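You operate a simulated robot arm through the tools that you are given. There is no shell and no other tool. Be economical: measure what you need, move in short steps, check, and stop when the job is done.

Carry out the task below with a simulated two-armed robot. There is one attempt and no reset: what you move stays moved.

## Task
Seal the flour canister, wipe up the spilt flour and put the canister back on the third shelf.
Fine: the shelf of the canister wall; use the blue cloth pad and lay it back. Set down upright: tall canister. What is to be rubbed or washed off counts as gone when no trace of it is left.
Where things are to end (x, y in the base frame): tall canister within 60 mm of [-2020, -790].

Only the result counts: the job must be done as asked and must still hold three seconds after the hand-in. Knocking over, shifting, dropping, spilling or breaking anything else fails it. Lids that push on must go on centred and level and be pressed home; caps that screw on are set level and turned clockwise until they are tight. Flat cloth is picked up by pressing the open fingertips on it (5 to 10 N) and closing them slowly along it; thin cloth reads only 2 to 8 mm in the jaws.

## Robot
Two 6-joint arms with two-finger grippers on one trunk, on a base that drives. Base frame: it is fixed to the floor where the robot stands at the start and does not move with it; the origin is under the middle of the robot, x ahead of it, y to its left, z up; the surface under the hand at the start is at about z = 910. Readings come in mm, degrees, newtons and seconds.
The left shoulder is at the start at [30, 178, 1113], the right one opposite. With the tool pointing down near the work surface each hand reaches from about 480 to 820 mm from the robot's upright axis, wherever it stands, measured 20 degrees to its own side. Places, roughly: blue cloth pad (9x7x3 cm) [500, 100, 900]; refill bag [-1500, -750, 1000]; short canister [-2500, -750, 1000]; spilt flour [600, -600, 900]; tall canister [-2500, -750, 1250]; third shelf of the canister wall [-2200, -800, 1200]; wide canister [-2000, -750, 750]. Payload 2.54 kg a hand.
The tool frame of a hand sits at the grasp point between the pads (the TCP): z along the fingers, y along the line on which they close. The tips reach 30 mm beyond it. The gripper opens to 116 mm. The gripper's body begins 95 mm behind the TCP.
Orientation is that of the tool frame in the base frame, as a unit quaternion [x, y, z, w]. With the fingers straight down and closing along the base's y, the tool's x points along the base's -x, its y along +y and its z along -z.

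## Interface
- The arms move only by the tool send_rows. It takes "left_rows", "right_rows" or both (then of equal length, played together; a hand with none holds still); each is one flat list of numbers, 7 for each row, row after row: the turn, a rotation vector about the base's x, y, z in degrees, then the shift along the base's x, y, z in mm, then the gripper command, from -1 (fully open) to 1 (shut), values between in proportion. In form: [rx, ry, rz, x, y, z, grip, rx, ry, rz, x, y, z, grip, ...]. A call has 1 to 8 rows; each row shifts and turns the commanded pose from where the row before left it. Each row takes 0.2 s and may step no farther than 50 mm and 8.6 degrees from the row before; otherwise, or with a gripper value out of range, the whole call is refused. A pose out of reach is approached as far as the arm can. The call stops where the force on the tool passes 40 N (or 10 N more than at its start, if that is more) or the arm is blocked; 0.2 s more then pass. The fingers move at their own pace (about 153 mm/s each) and stop on an object; they squeeze with about 43 N. The grip force told is the motor's: it shows also when the fingers shut on nothing. Time passes only in rows, and 0.2 s behind the last, so rows that do not move let the fingers close. It gives the time, the measured TCP pose, the force on the tool (base axes), the opening and the grip force at its end, in the units of the frame above (readings bear some noise), with the torque about the TCP (base axes, N m) and any sound that the robot's microphone picked up.
- Cameras (640 x 400 px; columns grow to the right, rows downward): "scene" is now at [40.1, -38.1, 1848.1]; the picture's right is [-0.52, -0.86, 0.00], its down [-0.62, 0.37, -0.69] and it looks along [0.59, -0.36, -0.72] (base axes); focal length 260 px, centre (320, 200). "left" rides on the left gripper at [69, 15, -122] in its tool frame; the picture's right is [-0.21, 0.98, 0.00], its down [-0.83, -0.18, -0.53] and it looks along [-0.52, -0.11, 0.85] (tool axes); focal length 251 px, centre (320, 200). "right" rides on the right gripper at [69, -15, -122] in its tool frame; the picture's right is [0.21, 0.98, 0.00], its down [-0.83, 0.18, -0.53] and it looks along [-0.52, 0.11, 0.85] (tool axes); focal length 251 px, centre (320, 200). There is no depth. A picture from a camera that has moved, and an enlarged one, comes with that camera's place and axes in the base frame and with its lens. The place of the scene camera against the robot may be out by one fixed shift of up to 12 mm in any direction.
- camera(camera): a new picture of that camera. No time passes.
- lift_body(by): slides the trunk up (or, below 0, down) by that many mm; the arms and the scene camera ride with it, the base frame stays. It gives what a move gives, with no picture.
- steer(legs): drives the robot by 1 to 6 legs, each [ahead, left, turn to the left] in mm, mm and degrees, along the robot's own axes; the way and the turn of a leg run together, so that a leg with both is an arc; at most 1500 mm and 180 degrees a leg. The arms and the cameras ride along, it lands a little off, and it stops where it bumps. It gives what a move gives.
- aim_head(pan, tilt): turns the head with the scene camera to pan (to the left, within 143 degrees either way) and tilt (down, from -29 to 69), counted from straight ahead of the robot. It gives what a move gives.
- zoom(camera, box): a new picture of the part [left, top, right, bottom] of that camera's present view, enlarged. No time passes.
- sign_off(): hands the job in; it is judged then, once.

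Work in short steps. Places have to be worked out from the pictures, the camera data and where the tool is seen: move nearer, look again, correct. Check each grasp and each placing, and mend what went wrong. You have 120 turns and 88 pictures in all, those below and enlarged ones among them. Open the grippers and draw the arms clear of the work before you hand the job in, unless the task says otherwise; then end with one line.

The tools are called as a command line: name --argument value ..., lists and objects as JSON in quotes. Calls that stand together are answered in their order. send_rows: Moves the arms, as the interface text tells. Its arguments: {"type":"object","properties":{"left_rows":{"type":"array"},"right_rows":{"type":"array"}},"required":[]} The other tools are called the same way: lift_body (by) slides the trunk up or down; steer (legs) drives the base; aim_head (pan, tilt) turns the head that bears the scene camera; camera (camera) takes a picture; zoom (camera, box) takes an enlarged picture of a part of a camera's view; sign_off () hands the job in.

At the start:

```text
time_s: 0.0
left_tcp_pos: [501.1, -72.8, 1417.4]
left_tcp_rot: [-0.001, 1.0, 0.001, -0.001]
left_contact_force: [0.7, -0.1, -0.2]
left_wrist_torque: [0.01, 0.01, -0.01]
left_opening: 115.8
left_gripper_force: 0.1
right_tcp_pos: [372.1, -409.1, 1411.3]
right_tcp_rot: [0.0, 1.0, 0.0, 0.0]
right_contact_force: [0.1, -0.7, 0.0]
right_wrist_torque: [-0.01, 0.0, -0.01]
right_opening: 116.1
right_gripper_force: 0.1
trunk travel left (down, up): [-325.0, 215.0]
robot x, y, heading: [-2.8, 0.6, -0.1]
head pan, tilt: [-31.1, 46.1]
```

scene: 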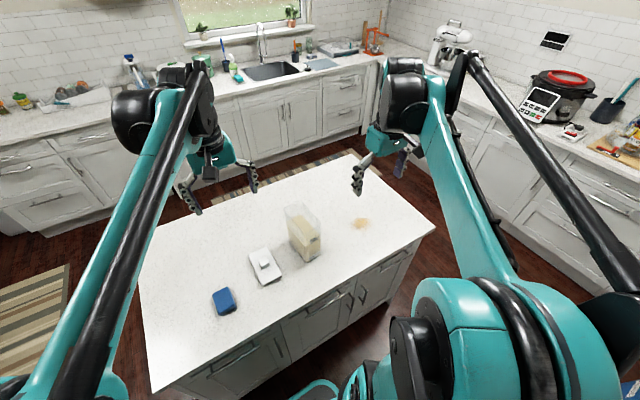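
right: 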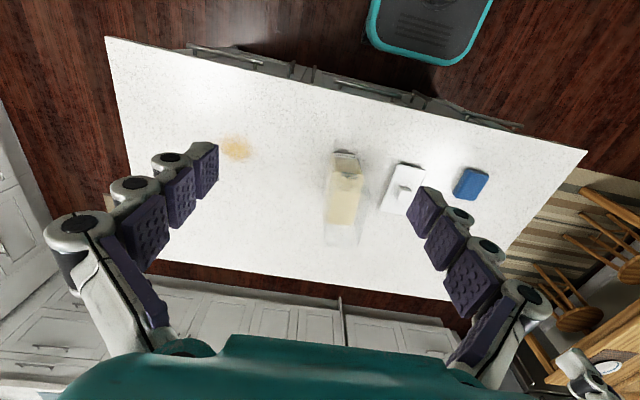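
left: 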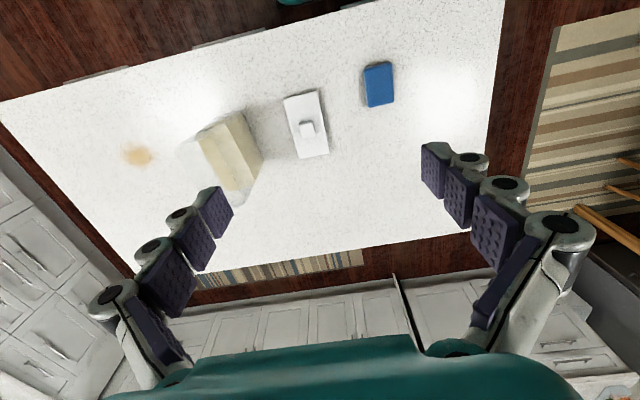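

The island carries the open canister, its lid, the blue pad and the flour patch. I zoom in on them to get shapes and places.

zoom --camera "scene" --box '[190, 180, 390, 320]'

zoom --camera "right" --box '[200, 110, 500, 270]'

```text
2.86 times, centred on (290, 250) of scene
camera zoom: at [40.1, -38.1, 1848.1], right [-0.52, -0.86, 0.0], down [-0.62, 0.37, -0.69], along [0.59, -0.36, -0.72], focal length 743 px, centre (406, 57)
```

zoom: 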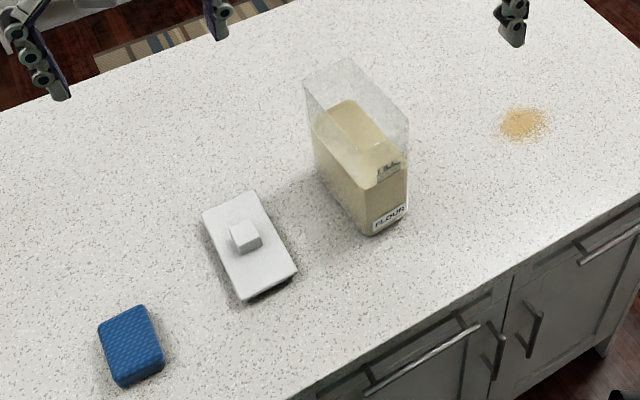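

```text
2.13 times, centred on (350, 190) of right
camera zoom: at [303.1, -425.0, 1533.1], right [-0.21, 0.98, 0.0], down [0.83, 0.18, 0.53], along [0.52, 0.11, -0.85], focal length 536 px, centre (256, 221)
```

zoom: 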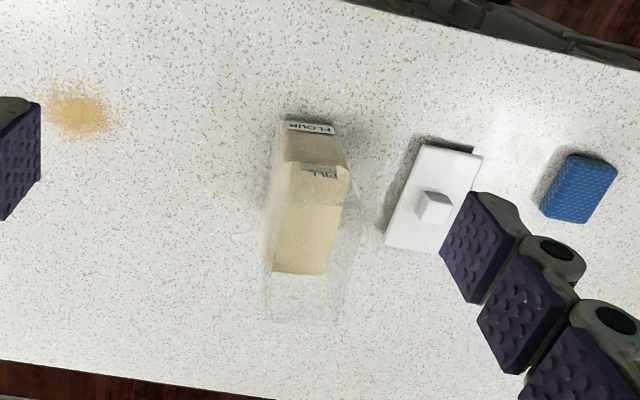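

I put the lid (about 142x84, knob in the middle) near (597,-130) and the canister (about 70x140x208) near (596,-305). I bring the right hand above the lid and move the left hand out of the way.

send_rows --right_rows '[0, 0, 0, 25, 31, -29, -1, 0, 0, 0, 25, 31, -29, -1, 0, 0, 0, 25, 31, -29, -1, 0, 0, 0, 25, 31, -29, -1, 0, 0, 0, 25, 31, -29, -1, 0, 0, 0, 25, 31, -29, -1, 0, 0, 0, 25, 31, -29, -1, 0, 0, 0, 25, 31, -29, -1]' --left_rows '[0, 0, 0, 0, 40, 0, -1, 0, 0, 0, 0, 40, 0, -1, 0, 0, 0, 0, 40, 0, -1, 0, 0, 0, 0, 40, 0, -1, 0, 0, 0, 0, 40, 0, -1, 0, 0, 0, 0, 40, 0, -1, 0, 0, 0, 0, 40, 0, -1, 0, 0, 0, 0, 40, 0, -1]'

camera --camera "right"

```text
time_s: 1.8
left_tcp_pos: [503.2, 248.2, 1415.9]
left_tcp_rot: [-0.001, 1.0, 0.0, -0.001]
left_contact_force: [0.3, 0.7, -0.5]
left_wrist_torque: [-0.07, 0.02, 0.01]
left_opening: 116.1
left_gripper_force: 0.0
right_tcp_pos: [572.3, -156.6, 1178.3]
right_tcp_rot: [0.0, 1.0, -0.001, -0.001]
right_contact_force: [-0.4, 0.1, -0.9]
right_wrist_torque: [-0.02, 0.06, 0.01]
right_opening: 115.9
right_gripper_force: 0.1
trunk travel left (down, up): [-325.0, 215.0]
robot x, y, heading: [-4.8, -1.1, -0.1]
head pan, tilt: [-31.1, 46.1]
```

```text
82 pictures are left
camera right: at [503.4, -171.4, 1300.4], right [-0.21, 0.98, 0.0], down [0.83, 0.18, 0.53], along [0.52, 0.11, -0.85], focal length 251 px, centre (320, 200)
```

right: 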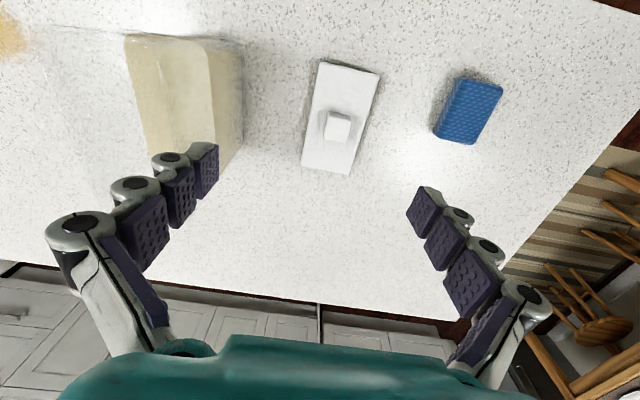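

Lid centre comes out at about (597,-128) with yaw near 0, and the knob at about (593,-128). Next I look at the canister rim from above with the hand camera.

send_rows --right_rows '[0, 0, 0, -19, -27, 26, -1, 0, 0, 0, -19, -27, 26, -1, 0, 0, 0, -19, -27, 26, -1, 0, 0, 0, -19, -27, 26, -1, 0, 0, 0, -19, -27, 26, -1]'

camera --camera "right"

```text
time_s: 3.0
left_tcp_pos: [501.6, 247.4, 1417.2]
left_tcp_rot: [0.0, 1.0, 0.0, 0.0]
left_contact_force: [0.3, 0.5, 1.0]
left_wrist_torque: [0.03, -0.03, -0.04]
left_opening: 116.0
left_gripper_force: 0.0
right_tcp_pos: [476.1, -297.1, 1310.4]
right_tcp_rot: [-0.001, 1.0, 0.0, -0.001]
right_contact_force: [-0.1, -0.1, 0.2]
right_wrist_torque: [0.02, -0.02, 0.03]
right_opening: 115.8
right_gripper_force: 0.2
trunk travel left (down, up): [-325.0, 215.0]
robot x, y, heading: [-2.7, 0.2, 0.0]
head pan, tilt: [-31.1, 46.1]
```

```text
81 pictures are left
camera right: at [407.0, -312.3, 1432.2], right [-0.22, 0.98, 0.0], down [0.83, 0.18, 0.53], along [0.52, 0.12, -0.85], focal length 251 px, centre (320, 200)
```

right: 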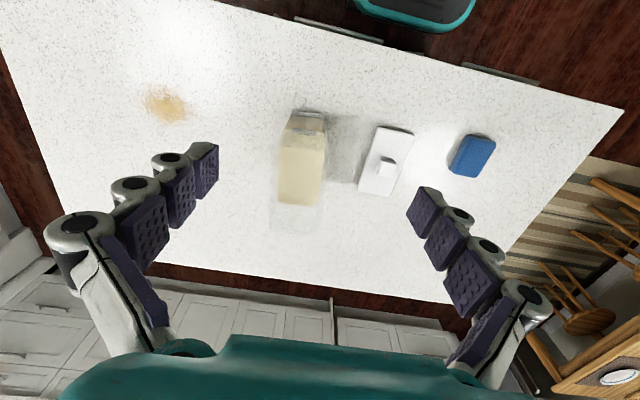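

zoom --camera "right" --box '[240, 90, 432, 250]'

```text
2.50 times, centred on (336, 170) of right
camera zoom: at [407.0, -312.3, 1432.2], right [-0.22, 0.98, 0.0], down [0.83, 0.18, 0.53], along [0.52, 0.12, -0.85], focal length 629 px, centre (280, 275)
```

zoom: 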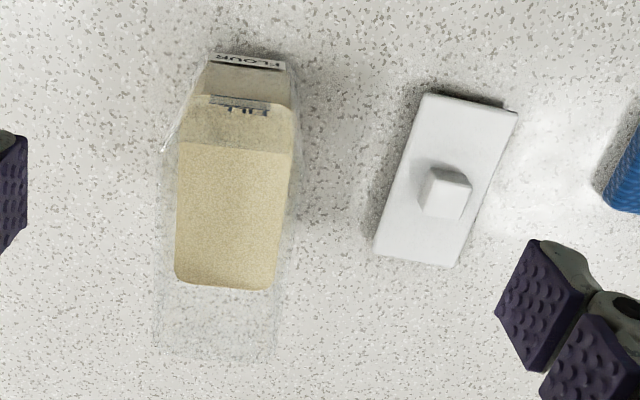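

The canister looks yawed by about +5°, centred near (597,-302). I take a closer look over the rim before lidding it.

send_rows --right_rows '[0, 0, 0, 28, -2, -36, -1, 0, 0, 0, 28, -2, -36, -1, 0, 0, 0, 28, -2, -36, -1]'

camera --camera "right"

```text
time_s: 3.8
left_tcp_pos: [504.2, 245.8, 1416.2]
left_tcp_rot: [0.0, 1.0, 0.0, -0.001]
left_contact_force: [0.5, 0.5, 0.0]
left_wrist_torque: [-0.01, 0.05, 0.03]
left_opening: 115.8
left_gripper_force: 0.0
right_tcp_pos: [563.6, -303.2, 1198.6]
right_tcp_rot: [0.0, 1.0, 0.001, -0.001]
right_contact_force: [0.3, 0.4, 0.9]
right_wrist_torque: [0.01, 0.01, -0.02]
right_opening: 115.7
right_gripper_force: 0.1
trunk travel left (down, up): [-325.0, 215.0]
robot x, y, heading: [1.7, -0.1, 0.0]
head pan, tilt: [-31.1, 46.1]
```

```text
79 pictures are left
camera right: at [494.7, -318.7, 1320.3], right [-0.21, 0.98, 0.0], down [0.83, 0.18, 0.53], along [0.52, 0.11, -0.85], focal length 251 px, centre (320, 200)
```

right: 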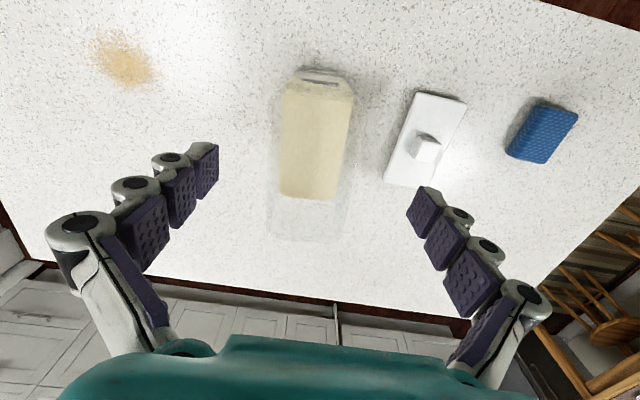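

zoom --camera "right" --box '[240, 50, 480, 250]'

```text
2.00 times, centred on (360, 150) of right
camera zoom: at [494.7, -318.7, 1320.3], right [-0.21, 0.98, 0.0], down [0.83, 0.18, 0.53], along [0.52, 0.11, -0.85], focal length 503 px, centre (240, 300)
```

zoom: 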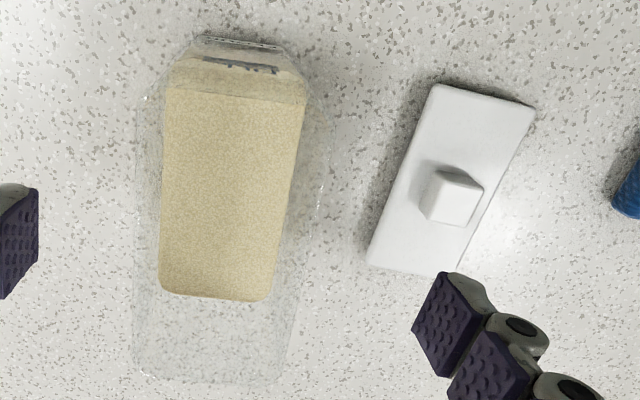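

Rim centre is about (600,-306) with yaw about 6°; lid is at (600,-125) with yaw about 1°. I go above the knob with the fingers half closed.

send_rows --right_rows '[0, 0, 0, 9, 45, 0, 0.1, 0, 0, 0, 9, 44, 0, 0.1, 0, 0, 0, 9, 44, 0, 0.1, 0, 0, 0, 8, 44, 0, 0.1, 0, 0, 0, 0, 0, -47, 0.1, 0, 0, 0, 0, 0, -47, 0.1, 0, 0, 0, 0, 0, -47, 0.1, 0, 0, 0, 0, 0, -30, 0.1]'

camera --camera "right"

```text
time_s: 5.6
left_tcp_pos: [502.2, 245.9, 1416.0]
left_tcp_rot: [0.0, 1.0, 0.0, 0.001]
left_contact_force: [0.0, 1.1, 0.0]
left_wrist_torque: [0.01, 0.01, 0.01]
left_opening: 115.7
left_gripper_force: 0.2
right_tcp_pos: [597.5, -124.7, 1029.8]
right_tcp_rot: [0.0, 1.0, 0.001, 0.0]
right_contact_force: [-0.6, 0.1, -0.1]
right_wrist_torque: [0.03, 0.02, 0.01]
right_opening: 52.2
right_gripper_force: 0.1
trunk travel left (down, up): [-325.0, 215.0]
robot x, y, heading: [2.2, -1.1, 0.0]
head pan, tilt: [-31.1, 46.1]
```

```text
77 pictures are left
camera right: at [528.2, -140.2, 1151.5], right [-0.21, 0.98, 0.0], down [0.83, 0.18, 0.53], along [0.52, 0.11, -0.85], focal length 251 px, centre (320, 200)
```

right: 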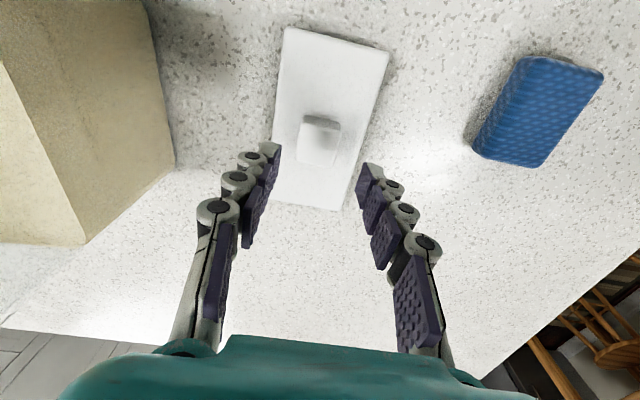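

The knob centre reads (599,-128), so I am aligned. I descend in small steps until there is light contact on the lid plate.

send_rows --right_rows '[0, 0, 0, 1, -3, -30, 0.1, 0, 0, 0, 0, 0, -25, 0.1, 0, 0, 0, 0, 0, -8, 0.1, 0, 0, 0, 0, 0, 0, 0.1]'

camera --camera "right"

```text
time_s: 6.6
left_tcp_pos: [502.2, 246.4, 1416.7]
left_tcp_rot: [-0.001, 1.0, -0.001, 0.0]
left_contact_force: [0.3, 0.6, 0.3]
left_wrist_torque: [-0.01, 0.01, -0.02]
left_opening: 115.8
left_gripper_force: 0.0
right_tcp_pos: [597.6, -127.6, 965.1]
right_tcp_rot: [0.0, 1.0, 0.0, 0.0]
right_contact_force: [-0.5, 0.1, -1.0]
right_wrist_torque: [0.0, 0.0, 0.01]
right_opening: 52.2
right_gripper_force: 0.1
trunk travel left (down, up): [-325.0, 215.0]
robot x, y, heading: [0.9, -2.2, -0.1]
head pan, tilt: [-31.1, 46.1]
```

```text
76 pictures are left
camera right: at [528.3, -143.3, 1087.8], right [-0.21, 0.98, 0.0], down [0.83, 0.18, 0.53], along [0.52, 0.11, -0.85], focal length 251 px, centre (320, 200)
```

right: 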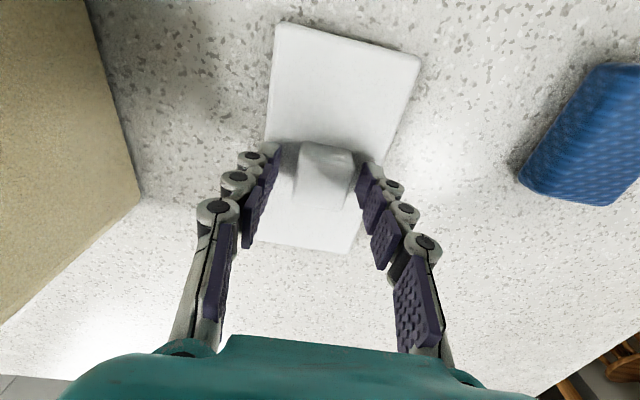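

The tips straddle the knob. I continue down gently to find the plate.

send_rows --right_rows '[0, 0, 0, 0, 0, -3, 0.1, 0, 0, 0, 0, 0, -3, 0.1, 0, 0, 0, 0, 0, -3, 0.1]'

```text
time_s: 7.5
left_tcp_pos: [500.7, 247.3, 1416.3]
left_tcp_rot: [0.001, 1.0, -0.001, 0.001]
left_contact_force: [0.3, 0.9, 0.1]
left_wrist_torque: [0.01, 0.01, -0.02]
left_opening: 115.9
left_gripper_force: 0.0
right_tcp_pos: [597.4, -128.6, 958.8]
right_tcp_rot: [0.0, 1.0, 0.0, 0.001]
right_contact_force: [-5.3, 0.9, 12.6]
right_wrist_torque: [0.09, 0.16, 0.01]
right_opening: 55.3
right_gripper_force: 1.5
trunk travel left (down, up): [-325.0, 215.0]
robot x, y, heading: [2.8, -1.9, 0.1]
head pan, tilt: [-31.1, 46.1]
stopped in row 3 (right hand): the force on the tool passed its limit at 52 N (the readings are from after the stop); the commanded pose is now the measured one
```

Contact with the plate at TCP z of about 959. I back off 3 mm and close on the knob.

send_rows --right_rows '[0, 0, 0, 0, 0, 3, 0.1, 0, 0, 0, 0, 0, 0, 1, 0, 0, 0, 0, 0, 0, 1, 0, 0, 0, 0, 0, 0, 1]'

camera --camera "right"

```text
time_s: 8.5
left_tcp_pos: [502.8, 247.0, 1417.3]
left_tcp_rot: [0.0, 1.0, 0.001, 0.0]
left_contact_force: [-0.6, 0.0, 0.1]
left_wrist_torque: [-0.02, -0.02, -0.02]
left_opening: 116.1
left_gripper_force: 0.0
right_tcp_pos: [598.9, -128.8, 962.0]
right_tcp_rot: [0.001, 1.0, 0.0, 0.001]
right_contact_force: [-0.1, -0.5, -0.3]
right_wrist_torque: [-0.01, 0.0, 0.0]
right_opening: 32.3
right_gripper_force: 43.0
trunk travel left (down, up): [-325.0, 215.0]
robot x, y, heading: [-0.6, -3.4, -0.1]
head pan, tilt: [-31.1, 46.1]
```

```text
75 pictures are left
camera right: at [529.5, -143.7, 1084.2], right [-0.21, 0.98, 0.0], down [0.83, 0.18, 0.54], along [0.52, 0.11, -0.84], focal length 251 px, centre (320, 200)
```

right: 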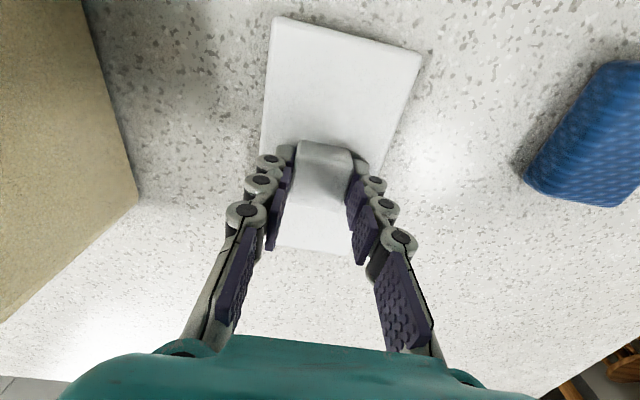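

Gripped at 32 mm and the lid is centred on the TCP. I lift it to 1205.

send_rows --right_rows '[0, 0, 0, 0, 0, 25, 1, 0, 0, 0, 0, 0, 45, 1, 0, 0, 0, 0, 0, 45, 1, 0, 0, 0, 0, 0, 45, 1, 0, 0, 0, 0, 0, 45, 1, 0, 0, 0, 0, 0, 45, 1, 0, 0, 4.5, 0, 0, 10, 1]'

zoom --camera "scene" --box '[200, 120, 400, 300]'

```text
time_s: 10.1
left_tcp_pos: [501.6, 247.9, 1416.2]
left_tcp_rot: [0.0, 1.0, 0.0, 0.0]
left_contact_force: [-0.3, 0.2, -0.3]
left_wrist_torque: [-0.02, 0.01, -0.02]
left_opening: 115.8
left_gripper_force: 0.1
right_tcp_pos: [599.0, -128.7, 1221.8]
right_tcp_rot: [-0.038, 0.999, 0.0, 0.001]
right_contact_force: [0.4, -0.5, -0.1]
right_wrist_torque: [0.01, -0.01, -0.02]
right_opening: 0.0
right_gripper_force: 28.4
trunk travel left (down, up): [-325.0, 215.0]
robot x, y, heading: [1.5, -0.0, -0.2]
head pan, tilt: [-31.1, 46.1]
```

```text
2.22 times, centred on (300, 210) of scene
camera zoom: at [40.5, -37.9, 1848.0], right [-0.52, -0.86, 0.0], down [-0.62, 0.37, -0.69], along [0.59, -0.36, -0.72], focal length 578 px, centre (364, 178)
```

zoom: 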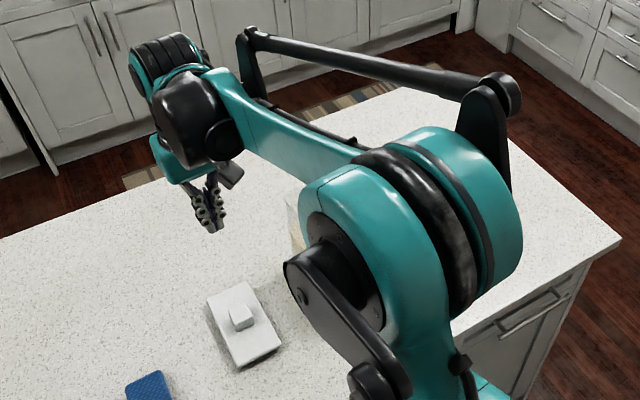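

The fingers shut on nothing: the knob slipped out and the lid is still on the table. I look closely at the knob to see why.

zoom --camera "right" --box '[250, 60, 410, 180]'

zoom --camera "scene" --box '[245, 235, 305, 295]'

```text
3.33 times, centred on (330, 120) of right
camera zoom: at [530.7, -148.3, 1343.3], right [-0.29, 0.96, 0.0], down [0.81, 0.25, 0.53], along [0.51, 0.15, -0.84], focal length 838 px, centre (287, 467)
```

zoom: 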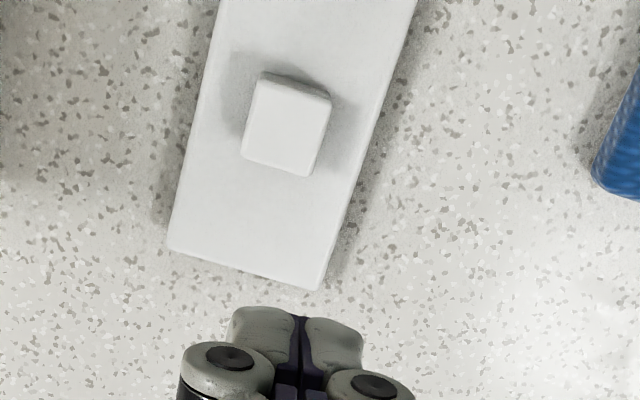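

```text
6.67 times, centred on (275, 265) of scene
camera zoom: at [40.5, -37.9, 1848.0], right [-0.52, -0.86, 0.0], down [-0.62, 0.37, -0.69], along [0.59, -0.36, -0.72], focal length 1734 px, centre (620, -233)
```

zoom: 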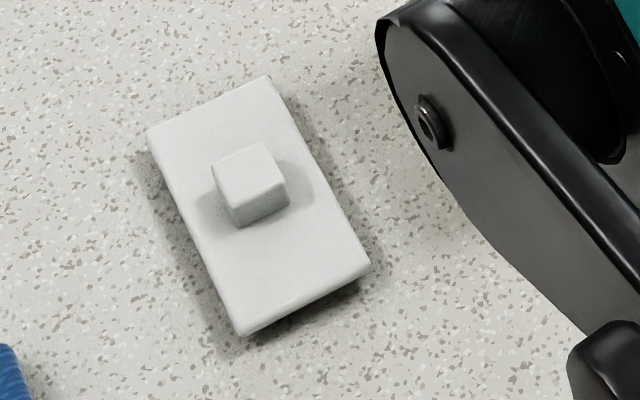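

The knob is a straight block, about 32 mm wide and 17 mm tall, so the first grip was probably too shallow. I go back down, this time aligned to the lid's yaw, with the fingers at about 58 mm.

send_rows --right_rows '[0, 0, -3, 0, -2, -40, 0, 0, 0, 0, 0, 0, -48, 0, 0, 0, 0, 0, 0, -48, 0, 0, 0, 0, 0, 0, -48, 0, 0, 0, 0, 0, 0, -48, 0, 0, 0, 0, 0, 0, -23, 0, 0, 0, 0, 0, 0, -3, 0, 0, 0, 0, 0, 0, 0, 0]'

zoom --camera "right" --box '[220, 110, 420, 235]'

```text
time_s: 11.9
left_tcp_pos: [502.7, 246.7, 1416.7]
left_tcp_rot: [-0.001, 1.0, 0.0, 0.0]
left_contact_force: [0.2, -0.2, -0.1]
left_wrist_torque: [0.0, 0.05, 0.0]
left_opening: 116.2
left_gripper_force: 0.1
right_tcp_pos: [598.5, -131.2, 964.0]
right_tcp_rot: [-0.013, 1.0, 0.0, 0.0]
right_contact_force: [0.0, 0.2, 0.0]
right_wrist_torque: [-0.01, -0.02, 0.01]
right_opening: 58.3
right_gripper_force: 0.0
trunk travel left (down, up): [-325.0, 215.0]
robot x, y, heading: [0.7, 0.8, 0.2]
head pan, tilt: [-31.1, 46.1]
```

```text
3.20 times, centred on (320, 172) of right
camera zoom: at [530.0, -147.4, 1085.8], right [-0.24, 0.97, 0.0], down [0.82, 0.2, 0.53], along [0.52, 0.13, -0.84], focal length 805 px, centre (320, 288)
```

zoom: 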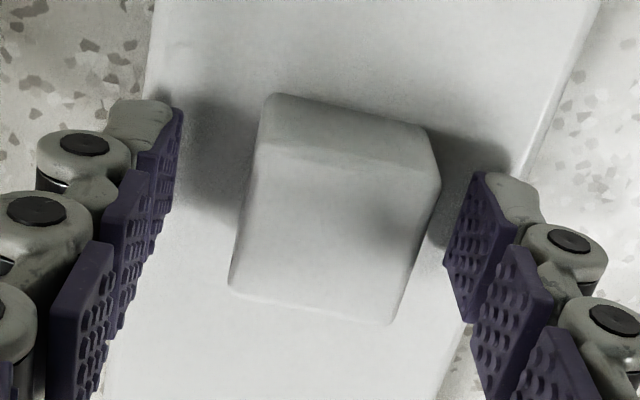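

The knob sits centred between the pads. I creep down to contact in 2 mm steps.

send_rows --right_rows '[0, 0, 0, 0, 0, -2, 0, 0, 0, 0, 0, 0, -1, 0, 0, 0, 0, 0, 0, -1, 0]'

```text
time_s: 12.7
left_tcp_pos: [502.3, 247.2, 1417.0]
left_tcp_rot: [0.0, 1.0, 0.0, 0.001]
left_contact_force: [0.7, 0.2, 1.2]
left_wrist_torque: [0.01, -0.03, -0.02]
left_opening: 115.9
left_gripper_force: 0.1
right_tcp_pos: [600.5, -130.8, 960.3]
right_tcp_rot: [-0.013, 1.0, 0.0, 0.001]
right_contact_force: [0.1, -0.7, 4.3]
right_wrist_torque: [-0.01, 0.01, -0.01]
right_opening: 58.5
right_gripper_force: 0.2
trunk travel left (down, up): [-325.0, 215.0]
robot x, y, heading: [4.2, -0.8, 0.0]
head pan, tilt: [-31.1, 46.1]
```

Light contact (4 N) on the plate. I raise by 1 mm, close, and then lift slowly.

send_rows --right_rows '[0, 0, 0, 0, 0, 1, 0, 0, 0, 0, 0, 0, 0, 1, 0, 0, 0, 0, 0, 0, 1, 0, 0, 0, 0, 0, 0, 1, 0, 0, 0, 0, 0, 3, 1, 0, 0, 0, 0, 0, 4, 1, 0, 0, 0, 0, 0, 4, 1]'

zoom --camera "right" --box '[220, 60, 420, 260]'

```text
time_s: 14.3
left_tcp_pos: [502.8, 246.9, 1416.7]
left_tcp_rot: [0.0, 1.0, 0.0, 0.0]
left_contact_force: [-0.2, 0.5, -0.2]
left_wrist_torque: [0.01, 0.02, 0.02]
left_opening: 116.1
left_gripper_force: 0.0
right_tcp_pos: [599.2, -129.9, 972.7]
right_tcp_rot: [-0.012, 1.0, 0.0, 0.001]
right_contact_force: [0.5, 0.6, -1.4]
right_wrist_torque: [-0.03, 0.02, -0.04]
right_opening: 32.5
right_gripper_force: 43.2
trunk travel left (down, up): [-325.0, 215.0]
robot x, y, heading: [3.6, -0.8, 0.2]
head pan, tilt: [-31.1, 46.1]
```

```text
2.00 times, centred on (320, 160) of right
camera zoom: at [529.8, -147.5, 1094.1], right [-0.24, 0.97, 0.0], down [0.82, 0.2, 0.53], along [0.52, 0.13, -0.84], focal length 503 px, centre (320, 280)
```

zoom: 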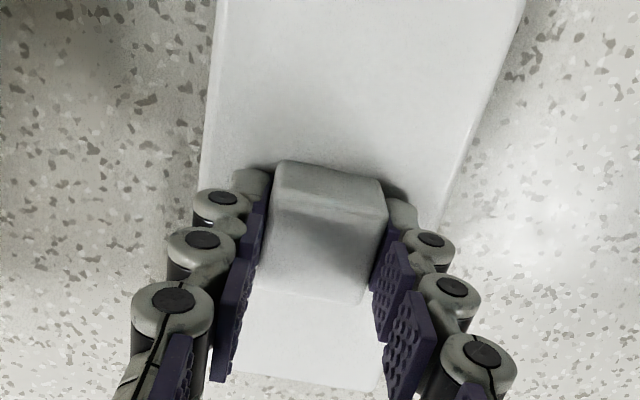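

Held at 32.5 mm, carrying about 1.4 N. I lift slowly and check.

send_rows --right_rows '[0, 0, 0, 0, 0, 8, 1, 0, 0, 0, 0, 0, 12, 1, 0, 0, 0, 0, 0, 16, 1, 0, 0, 0, 0, 0, 20, 1, 0, 0, 0, 0, 0, 20, 1, 0, 0, 0, 0, 0, 20, 1, 0, 0, 0, 0, 0, 20, 1, 0, 0, 0, 0, 0, 20, 1]'

camera --camera "right"

```text
time_s: 16.1
left_tcp_pos: [501.2, 246.6, 1416.9]
left_tcp_rot: [0.0, 1.0, 0.0, 0.0]
left_contact_force: [-0.1, -0.7, -0.1]
left_wrist_torque: [-0.01, -0.02, -0.01]
left_opening: 115.9
left_gripper_force: 0.1
right_tcp_pos: [598.8, -131.0, 1108.6]
right_tcp_rot: [-0.014, 1.0, 0.0, 0.002]
right_contact_force: [-0.4, -0.8, -1.2]
right_wrist_torque: [-0.01, -0.04, 0.04]
right_opening: 32.8
right_gripper_force: 42.8
trunk travel left (down, up): [-325.0, 215.0]
robot x, y, heading: [-0.5, -2.4, -0.3]
head pan, tilt: [-31.1, 46.1]
```

```text
69 pictures are left
camera right: at [528.6, -148.4, 1230.2], right [-0.24, 0.97, 0.0], down [0.82, 0.2, 0.54], along [0.52, 0.13, -0.84], focal length 251 px, centre (320, 200)
```

right: 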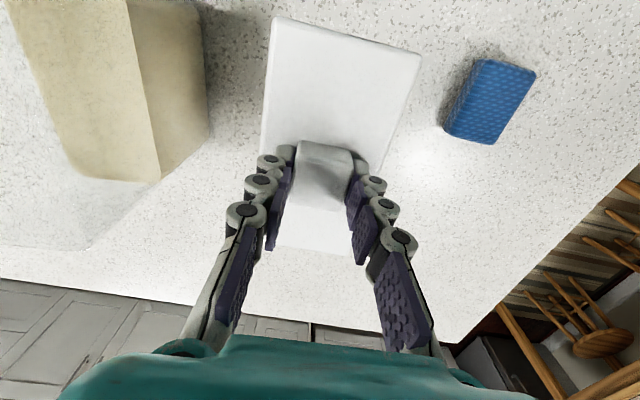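

The lid is held level. I raise it to about 1210 and carry it over the canister, turning it to the canister's yaw.

send_rows --right_rows '[0, 0, 0, 0, 0, 20, 1, 0, 0, 0, 0, 0, 25, 1, 0, 0, 0, 0, 0, 25, 1, 0, 0, 0, 0, 0, 25, 1, 0, 0, 1.5, 0, 0, 10, 1, 0, 0, 1.5, 0, 0, 0, 1, 0, 0, 1.5, 0, 0, 0, 1]'

send_rows --right_rows '[0, 0, 0, 0, -15, 0, 1, 0, 0, 0, 0, -25, 0, 1, 0, 0, 0, 0, -25, 0, 1, 0, 0, 0, 0, -25, 0, 1, 0, 0, 0, 0, -25, 0, 1, 0, 0, 0, 0, -25, 0, 1, 0, 0, 0, 0, -25, 0, 1, 0, 0, 0, 1, -10, 0, 1]'

camera --camera "right"

zoom --camera "scene" --box '[220, 120, 420, 280]'

```text
time_s: 17.7
left_tcp_pos: [501.6, 246.8, 1416.8]
left_tcp_rot: [0.0, 1.0, 0.0, 0.0]
left_contact_force: [0.7, -0.1, -0.2]
left_wrist_torque: [-0.03, 0.0, 0.01]
left_opening: 115.7
left_gripper_force: 0.0
right_tcp_pos: [598.3, -130.6, 1214.3]
right_tcp_rot: [-0.052, 0.999, 0.0, 0.0]
right_contact_force: [0.4, 0.1, -1.0]
right_wrist_torque: [0.0, -0.06, 0.0]
right_opening: 32.5
right_gripper_force: 43.3
trunk travel left (down, up): [-325.0, 215.0]
robot x, y, heading: [2.4, 0.8, -0.2]
head pan, tilt: [-31.1, 46.1]
```

```text
time_s: 19.5
left_tcp_pos: [502.4, 246.8, 1416.1]
left_tcp_rot: [0.0, 1.0, 0.0, 0.0]
left_contact_force: [-0.8, -0.2, 0.2]
left_wrist_torque: [-0.02, 0.03, 0.0]
left_opening: 116.0
left_gripper_force: 0.0
right_tcp_pos: [601.7, -305.9, 1213.2]
right_tcp_rot: [-0.052, 0.999, 0.0, 0.001]
right_contact_force: [-0.1, 0.0, -1.1]
right_wrist_torque: [0.0, 0.02, -0.01]
right_opening: 32.5
right_gripper_force: 43.5
trunk travel left (down, up): [-325.0, 215.0]
robot x, y, heading: [3.3, 2.5, 0.2]
head pan, tilt: [-31.1, 46.1]
```

```text
68 pictures are left
camera right: at [533.1, -328.7, 1334.6], right [-0.32, 0.95, 0.0], down [0.8, 0.27, 0.54], along [0.51, 0.17, -0.84], focal length 251 px, centre (320, 200)
```

right: 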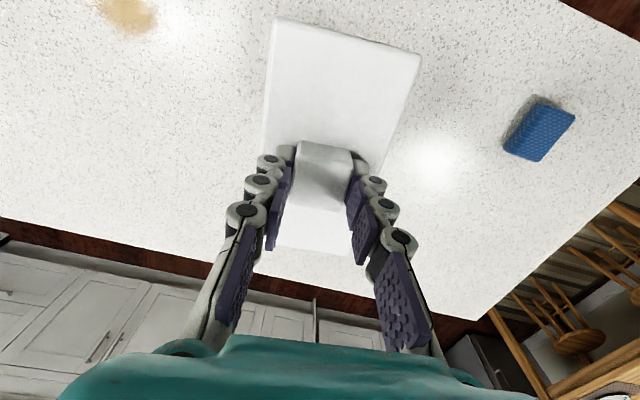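

```text
2.50 times, centred on (320, 200) of scene
camera zoom: at [40.3, -38.0, 1848.1], right [-0.52, -0.86, 0.0], down [-0.62, 0.37, -0.69], along [0.59, -0.36, -0.72], focal length 650 px, centre (320, 200)
```

zoom: 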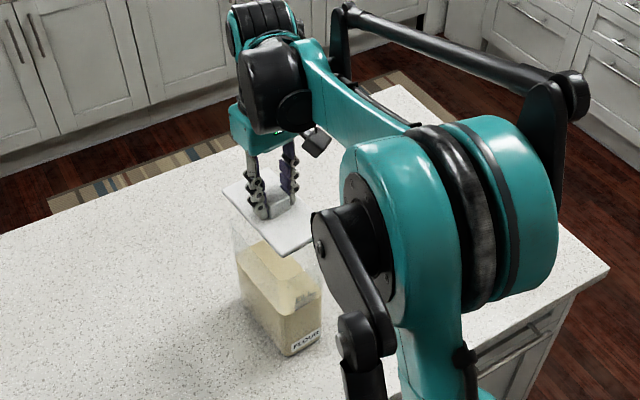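

The lid is over the canister. I zoom in on the gap from the scene camera to check alignment.

zoom --camera "scene" --box '[280, 165, 330, 215]'

camera --camera "left"

```text
8.00 times, centred on (305, 190) of scene
camera zoom: at [40.3, -38.0, 1848.1], right [-0.52, -0.86, 0.0], down [-0.62, 0.37, -0.69], along [0.59, -0.36, -0.72], focal length 2081 px, centre (440, 280)
```

zoom: 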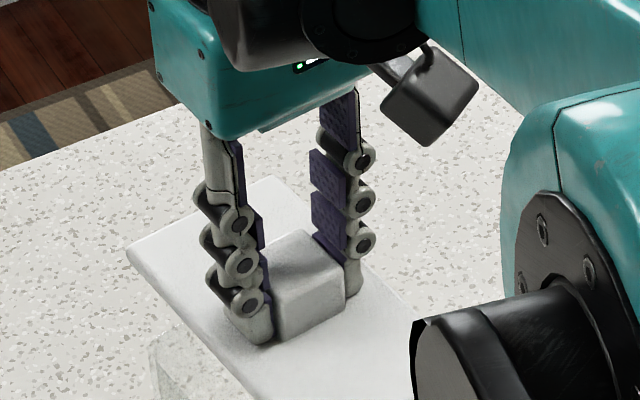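

```text
65 pictures are left
camera left: at [434.3, 261.9, 1538.4], right [0.21, 0.98, 0.0], down [0.83, -0.18, 0.53], along [0.52, -0.11, -0.85], focal length 251 px, centre (320, 200)
```

left: 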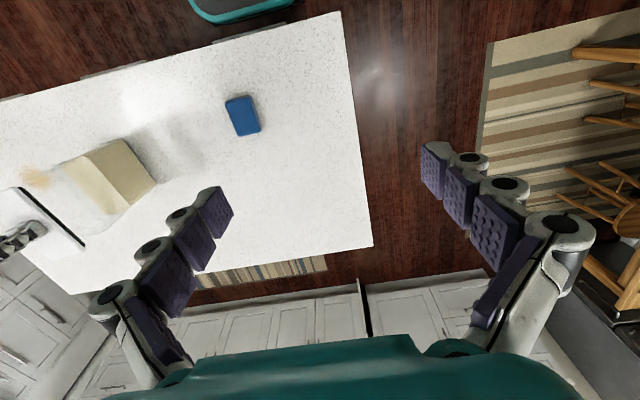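

The right-hand camera can't see the rim under the lid. I swing the left hand round to give a side view from +y, looking toward -y.

send_rows --left_rows '[0, 0, -8.5, 10, -30, -20, -1, 0, 0, -8.5, 10, -30, -20, -1, 0, 0, -8.5, 10, -30, -20, -1, 0, 0, -8.5, 10, -30, -20, -1, 0, 0, -8.5, 10, -30, -20, -1, 0, 0, -8.5, 10, -30, -20, -1, 0, 0, -8.5, 10, -30, -20, -1, 0, 0, -8.5, 10, -30, -20, -1]'

send_rows --left_rows '[-7, 0, 0, 3, -12, -8, -1, -7, 0, 0, 3, -12, -8, -1, -7, 0, 0, 3, -12, -8, -1, -7, 0, 0, 3, -12, -8, -1, -7, 0, 0, 3, -12, -8, -1]'

camera --camera "left"

```text
time_s: 21.3
left_tcp_pos: [584.1, 6.3, 1255.9]
left_tcp_rot: [0.56, 0.829, 0.0, -0.001]
left_contact_force: [-0.7, 0.6, -1.0]
left_wrist_torque: [0.01, 0.05, 0.01]
left_opening: 115.6
left_gripper_force: 0.0
right_tcp_pos: [601.8, -306.8, 1211.2]
right_tcp_rot: [-0.052, 0.999, 0.0, 0.001]
right_contact_force: [0.0, -0.9, -1.4]
right_wrist_torque: [0.05, 0.03, -0.02]
right_opening: 32.4
right_gripper_force: 43.2
trunk travel left (down, up): [-325.0, 215.0]
robot x, y, heading: [-3.2, 0.3, 0.0]
head pan, tilt: [-31.1, 46.1]
```

```text
time_s: 22.5
left_tcp_pos: [598.4, -51.9, 1216.3]
left_tcp_rot: [0.533, 0.79, -0.251, 0.168]
left_contact_force: [1.1, -0.4, 0.3]
left_wrist_torque: [0.0, 0.02, -0.02]
left_opening: 115.6
left_gripper_force: 0.0
right_tcp_pos: [601.7, -307.0, 1212.4]
right_tcp_rot: [-0.052, 0.999, 0.0, 0.001]
right_contact_force: [0.7, 0.3, -0.8]
right_wrist_torque: [-0.03, 0.03, 0.01]
right_opening: 32.3
right_gripper_force: 43.3
trunk travel left (down, up): [-325.0, 215.0]
robot x, y, heading: [2.7, 0.8, -0.1]
head pan, tilt: [-31.1, 46.1]
```

```text
64 pictures are left
camera left: at [587.9, 74.7, 1275.5], right [0.99, 0.14, -0.1], down [0.14, -0.37, 0.92], along [0.09, -0.92, -0.39], focal length 251 px, centre (320, 200)
```

left: 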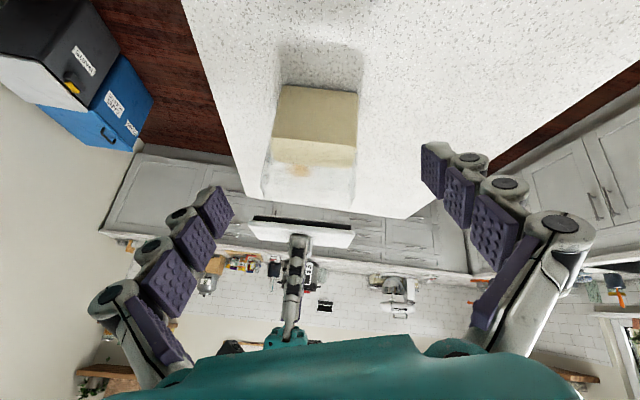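

zoom --camera "left" --box '[230, 70, 390, 270]'

```text
2.00 times, centred on (310, 170) of left
camera zoom: at [587.9, 74.7, 1275.5], right [0.99, 0.14, -0.1], down [0.14, -0.37, 0.92], along [0.09, -0.92, -0.39], focal length 503 px, centre (340, 260)
```

zoom: 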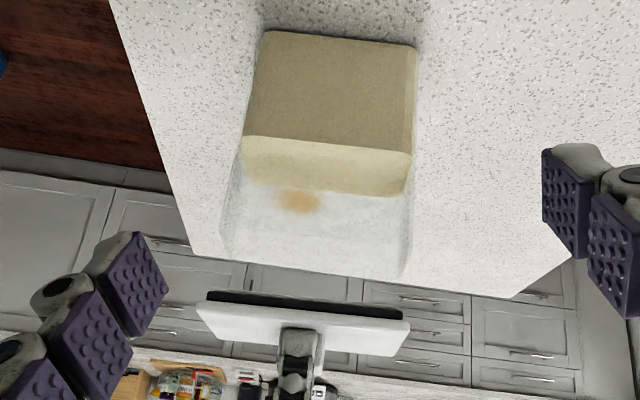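

zoom --camera "left" --box '[270, 150, 370, 250]'

```text
4.00 times, centred on (320, 200) of left
camera zoom: at [587.9, 74.7, 1275.5], right [0.99, 0.14, -0.1], down [0.14, -0.37, 0.92], along [0.09, -0.92, -0.39], focal length 1006 px, centre (320, 200)
```

zoom: 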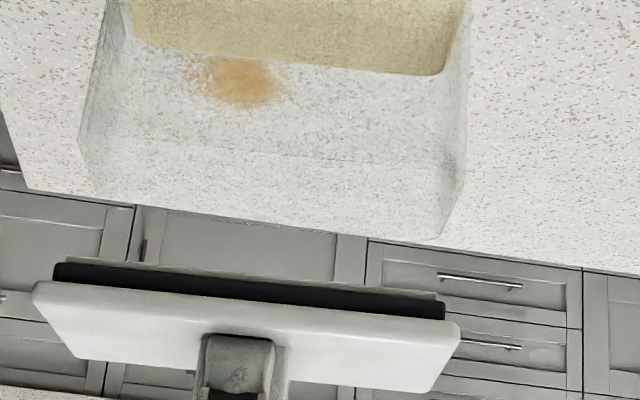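

Triangulating the rim gives centre (605,-306), z about 1110 and yaw about 5.5°, so the lid is within about 2 mm. I shift 2 mm in x and lower until the seal is just over the rim.

send_rows --right_rows '[0, 0, 0, 2, 0, -15, 1, 0, 0, 0, 0, 0, -15, 1, 0, 0, 0, 0, 0, -10, 1, 0, 0, 0, 0, 0, 0, 1]'

zoom --camera "left" --box '[270, 150, 370, 250]'

```text
time_s: 23.5
left_tcp_pos: [596.4, -52.9, 1215.6]
left_tcp_rot: [0.534, 0.791, -0.25, 0.167]
left_contact_force: [-0.4, -0.1, 0.3]
left_wrist_torque: [0.0, 0.02, 0.04]
left_opening: 115.8
left_gripper_force: 0.1
right_tcp_pos: [603.1, -305.3, 1172.4]
right_tcp_rot: [-0.053, 0.999, 0.0, 0.001]
right_contact_force: [0.8, 0.7, -1.6]
right_wrist_torque: [0.01, -0.02, 0.01]
right_opening: 32.6
right_gripper_force: 43.8
trunk travel left (down, up): [-325.0, 215.0]
robot x, y, heading: [-1.2, -1.7, 0.1]
head pan, tilt: [-31.1, 46.1]
```

```text
4.00 times, centred on (320, 200) of left
camera zoom: at [587.1, 74.6, 1276.0], right [0.99, 0.14, -0.1], down [0.14, -0.38, 0.92], along [0.09, -0.92, -0.39], focal length 1006 px, centre (320, 200)
```

zoom: 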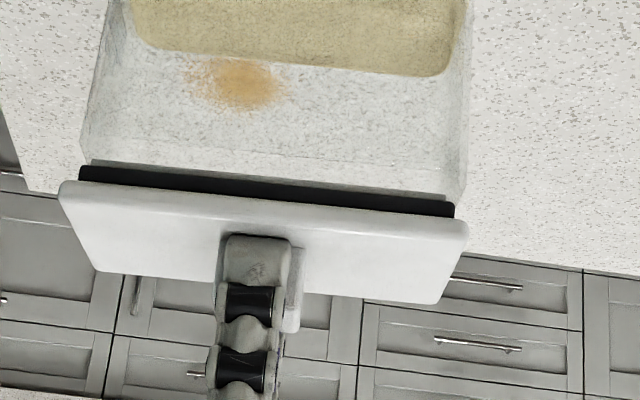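

The lid needs about +2 mm in x. I apply that and lower to the rim slowly.

send_rows --right_rows '[0, 0, 0, 2, 0, -4, 1, 0, 0, 0, 0, 0, -3, 1, 0, 0, 0, 0, 0, -2, 1, 0, 0, 0, 0, 0, -2, 1, 0, 0, 0, 0, 0, -1, 1]'

zoom --camera "left" --box '[270, 130, 370, 230]'

zoom --camera "scene" --box '[270, 165, 350, 245]'

```text
time_s: 24.7
left_tcp_pos: [597.9, -52.9, 1216.0]
left_tcp_rot: [0.533, 0.791, -0.249, 0.168]
left_contact_force: [0.3, 0.7, 0.2]
left_wrist_torque: [0.0, 0.01, -0.01]
left_opening: 115.9
left_gripper_force: 0.0
right_tcp_pos: [603.5, -305.4, 1161.8]
right_tcp_rot: [-0.052, 0.999, 0.0, 0.001]
right_contact_force: [-1.6, 0.8, 0.1]
right_wrist_torque: [-0.02, 0.04, -0.11]
right_opening: 32.4
right_gripper_force: 43.1
trunk travel left (down, up): [-325.0, 215.0]
robot x, y, heading: [-2.3, -1.7, 0.1]
head pan, tilt: [-31.1, 46.1]
```

```text
4.00 times, centred on (320, 180) of left
camera zoom: at [586.9, 74.7, 1276.1], right [0.99, 0.14, -0.1], down [0.14, -0.38, 0.92], along [0.09, -0.92, -0.39], focal length 1006 px, centre (320, 280)
```

zoom: 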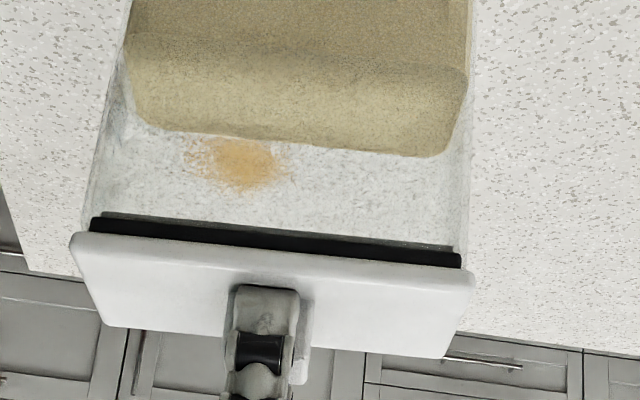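

```text
5.00 times, centred on (310, 205) of scene
camera zoom: at [40.0, -37.8, 1848.1], right [-0.52, -0.86, 0.0], down [-0.62, 0.37, -0.69], along [0.59, -0.36, -0.72], focal length 1301 px, centre (370, 175)
```

zoom: 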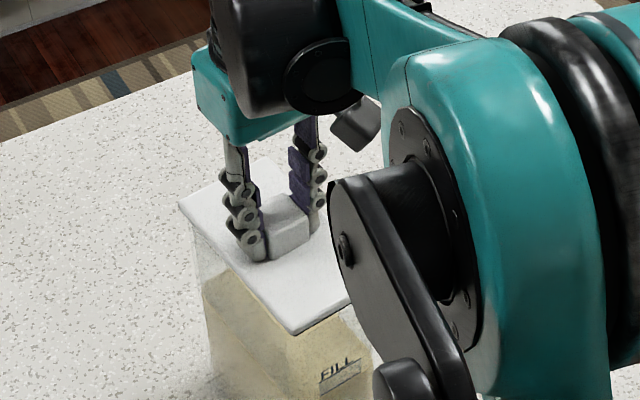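

The seal sits centred just at the mouth. I press it down in small steps.

send_rows --right_rows '[0, 0, 0, 0, 0, -2, 1, 0, 0, 0, 0, 0, -2, 1, 0, 0, 0, 0, 0, -2, 1, 0, 0, 0, 0, 0, -2, 1, 0, 0, 0, 0, 0, -2, 1, 0, 0, 0, 0, 0, -2, 1]'

zoom --camera "left" --box '[270, 130, 370, 230]'

```text
time_s: 25.9
left_tcp_pos: [595.9, -52.5, 1217.5]
left_tcp_rot: [0.534, 0.79, -0.249, 0.167]
left_contact_force: [0.1, -0.6, -1.1]
left_wrist_torque: [0.01, 0.03, -0.02]
left_opening: 115.9
left_gripper_force: 0.1
right_tcp_pos: [602.7, -305.9, 1155.9]
right_tcp_rot: [-0.053, 0.999, -0.001, 0.002]
right_contact_force: [-1.2, 1.4, 21.4]
right_wrist_torque: [0.17, 0.25, -0.05]
right_opening: 32.4
right_gripper_force: 42.6
trunk travel left (down, up): [-325.0, 215.0]
robot x, y, heading: [-0.4, -1.1, 0.2]
head pan, tilt: [-31.1, 46.1]
heard: snap
stopped in row 6 (right hand): the force on the tool passed its limit at 46 N (the readings are from after the stop); the commanded pose is now the measured one
```

```text
4.00 times, centred on (320, 180) of left
camera zoom: at [585.5, 75.2, 1277.0], right [0.99, 0.14, -0.09], down [0.14, -0.38, 0.92], along [0.09, -0.92, -0.39], focal length 1006 px, centre (320, 280)
```

zoom: 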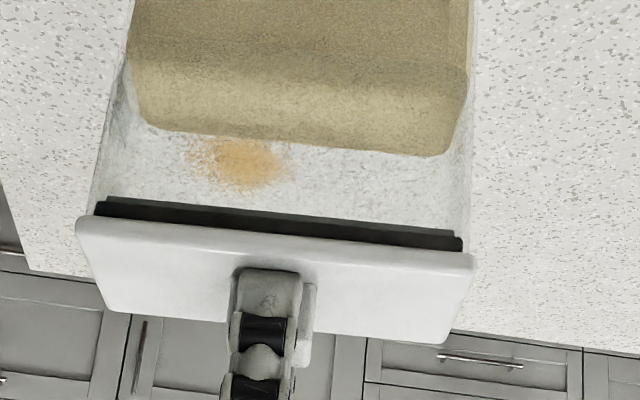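

A "snap" was heard and the lid sits level on the rim, home. I release the knob and lift away.

send_rows --right_rows '[0, 0, 0, 0, 0, 2, 1, 0, 0, 0, 0, 0, 0, 0, 0, 0, 0, 0, 0, 0, 0, 0, 0, 0, 0, 0, 20, 0, 0, 0, 0, 0, 0, 40, 0, 0, 0, 0, -30, 0, 30, 0, 0, 0, 0, -40, 0, 20, 0]'

camera --camera "left"

zoom --camera "left" --box '[260, 70, 380, 230]'

```text
time_s: 27.5
left_tcp_pos: [595.4, -52.0, 1217.0]
left_tcp_rot: [0.534, 0.79, -0.249, 0.169]
left_contact_force: [0.8, 0.1, -0.1]
left_wrist_torque: [-0.01, -0.06, 0.0]
left_opening: 115.8
left_gripper_force: 0.2
right_tcp_pos: [532.6, -303.9, 1264.7]
right_tcp_rot: [-0.052, 0.999, 0.0, 0.002]
right_contact_force: [0.1, 1.1, -1.1]
right_wrist_torque: [0.0, -0.06, 0.0]
right_opening: 58.0
right_gripper_force: 0.1
trunk travel left (down, up): [-325.0, 215.0]
robot x, y, heading: [-1.6, 1.5, 0.1]
head pan, tilt: [-31.1, 46.1]
heard: snap
```

```text
57 pictures are left
camera left: at [585.0, 74.9, 1277.1], right [0.99, 0.14, -0.09], down [0.14, -0.38, 0.92], along [0.09, -0.92, -0.39], focal length 251 px, centre (320, 200)
```

left: 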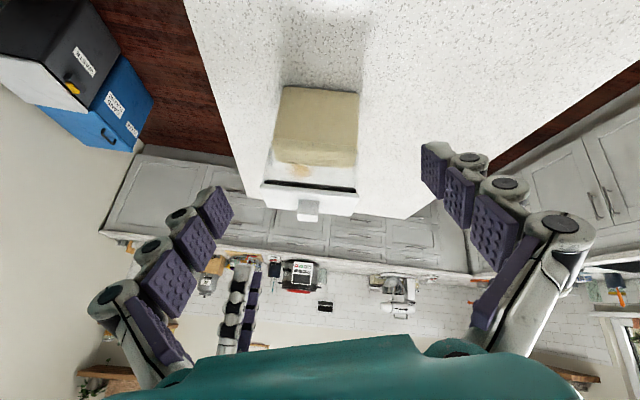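

```text
2.50 times, centred on (320, 150) of left
camera zoom: at [585.0, 74.9, 1277.1], right [0.99, 0.14, -0.09], down [0.14, -0.38, 0.92], along [0.09, -0.92, -0.39], focal length 629 px, centre (320, 325)
```

zoom: 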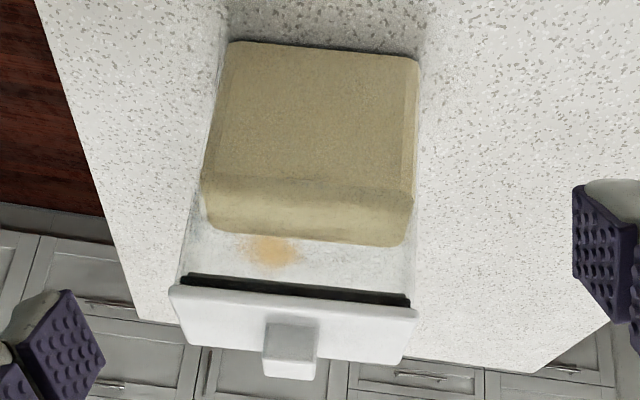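

A second "snap" came as I raised 2 mm before releasing, so the lid may have popped up. I press it again with closed fingertips on the knob, with no grip on it.

send_rows --right_rows '[0, 0, 0, 40, 0, 0, 1, 0, 0, 0, 31, -2, -20, 1, 0, 0, 0, 0, 0, -40, 1, 0, 0, 0, 0, 0, -20, 1, 0, 0, 0, 0, 0, 0, 1]'

zoom --camera "right" --box '[220, 60, 420, 260]'

```text
time_s: 28.7
left_tcp_pos: [598.6, -53.5, 1216.3]
left_tcp_rot: [0.533, 0.791, -0.249, 0.167]
left_contact_force: [0.5, 0.6, 0.5]
left_wrist_torque: [0.0, -0.04, 0.03]
left_opening: 115.9
left_gripper_force: 0.0
right_tcp_pos: [605.4, -306.9, 1184.1]
right_tcp_rot: [-0.053, 0.999, -0.001, 0.001]
right_contact_force: [0.0, 0.7, -0.3]
right_wrist_torque: [-0.03, 0.04, 0.05]
right_opening: 0.1
right_gripper_force: 28.7
trunk travel left (down, up): [-325.0, 215.0]
robot x, y, heading: [1.0, 1.3, -0.1]
head pan, tilt: [-31.1, 46.1]
```

```text
2.00 times, centred on (320, 160) of right
camera zoom: at [537.2, -328.9, 1305.8], right [-0.31, 0.95, 0.0], down [0.8, 0.27, 0.54], along [0.51, 0.17, -0.84], focal length 503 px, centre (320, 280)
```

zoom: 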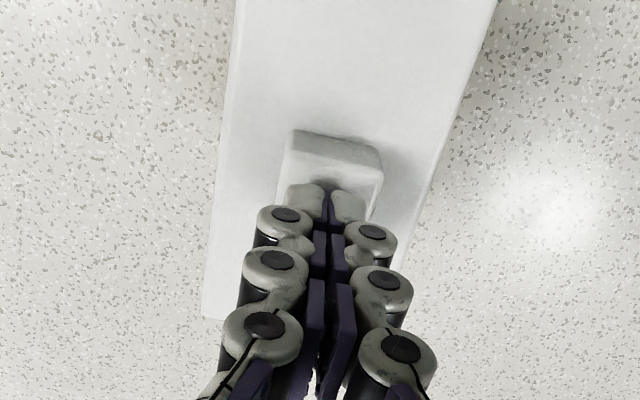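

The closed tips are centred over the knob. I press down.

send_rows --right_rows '[0, 0, 0, 0, 0, -4, 1, 0, 0, 0, 0, 0, -3, 1, 0, 0, 0, 0, 0, -2, 1, 0, 0, 0, 0, 0, -2, 1, 0, 0, 0, 0, 0, -2, 1, 0, 0, 0, 0, 0, -2, 1, 0, 0, 0, 0, 0, -2, 1, 0, 0, 0, 0, 0, -2, 1]'

```text
time_s: 30.5
left_tcp_pos: [597.5, -51.9, 1215.8]
left_tcp_rot: [0.533, 0.791, -0.249, 0.169]
left_contact_force: [0.0, -0.1, 0.9]
left_wrist_torque: [0.0, -0.01, -0.01]
left_opening: 116.1
left_gripper_force: 0.1
right_tcp_pos: [604.8, -308.0, 1166.4]
right_tcp_rot: [-0.052, 0.999, -0.001, 0.001]
right_contact_force: [0.1, 0.4, 3.4]
right_wrist_torque: [0.03, -0.02, 0.01]
right_opening: 5.8
right_gripper_force: 28.8
trunk travel left (down, up): [-325.0, 215.0]
robot x, y, heading: [-2.1, -3.4, 0.0]
head pan, tilt: [-31.1, 46.1]
```

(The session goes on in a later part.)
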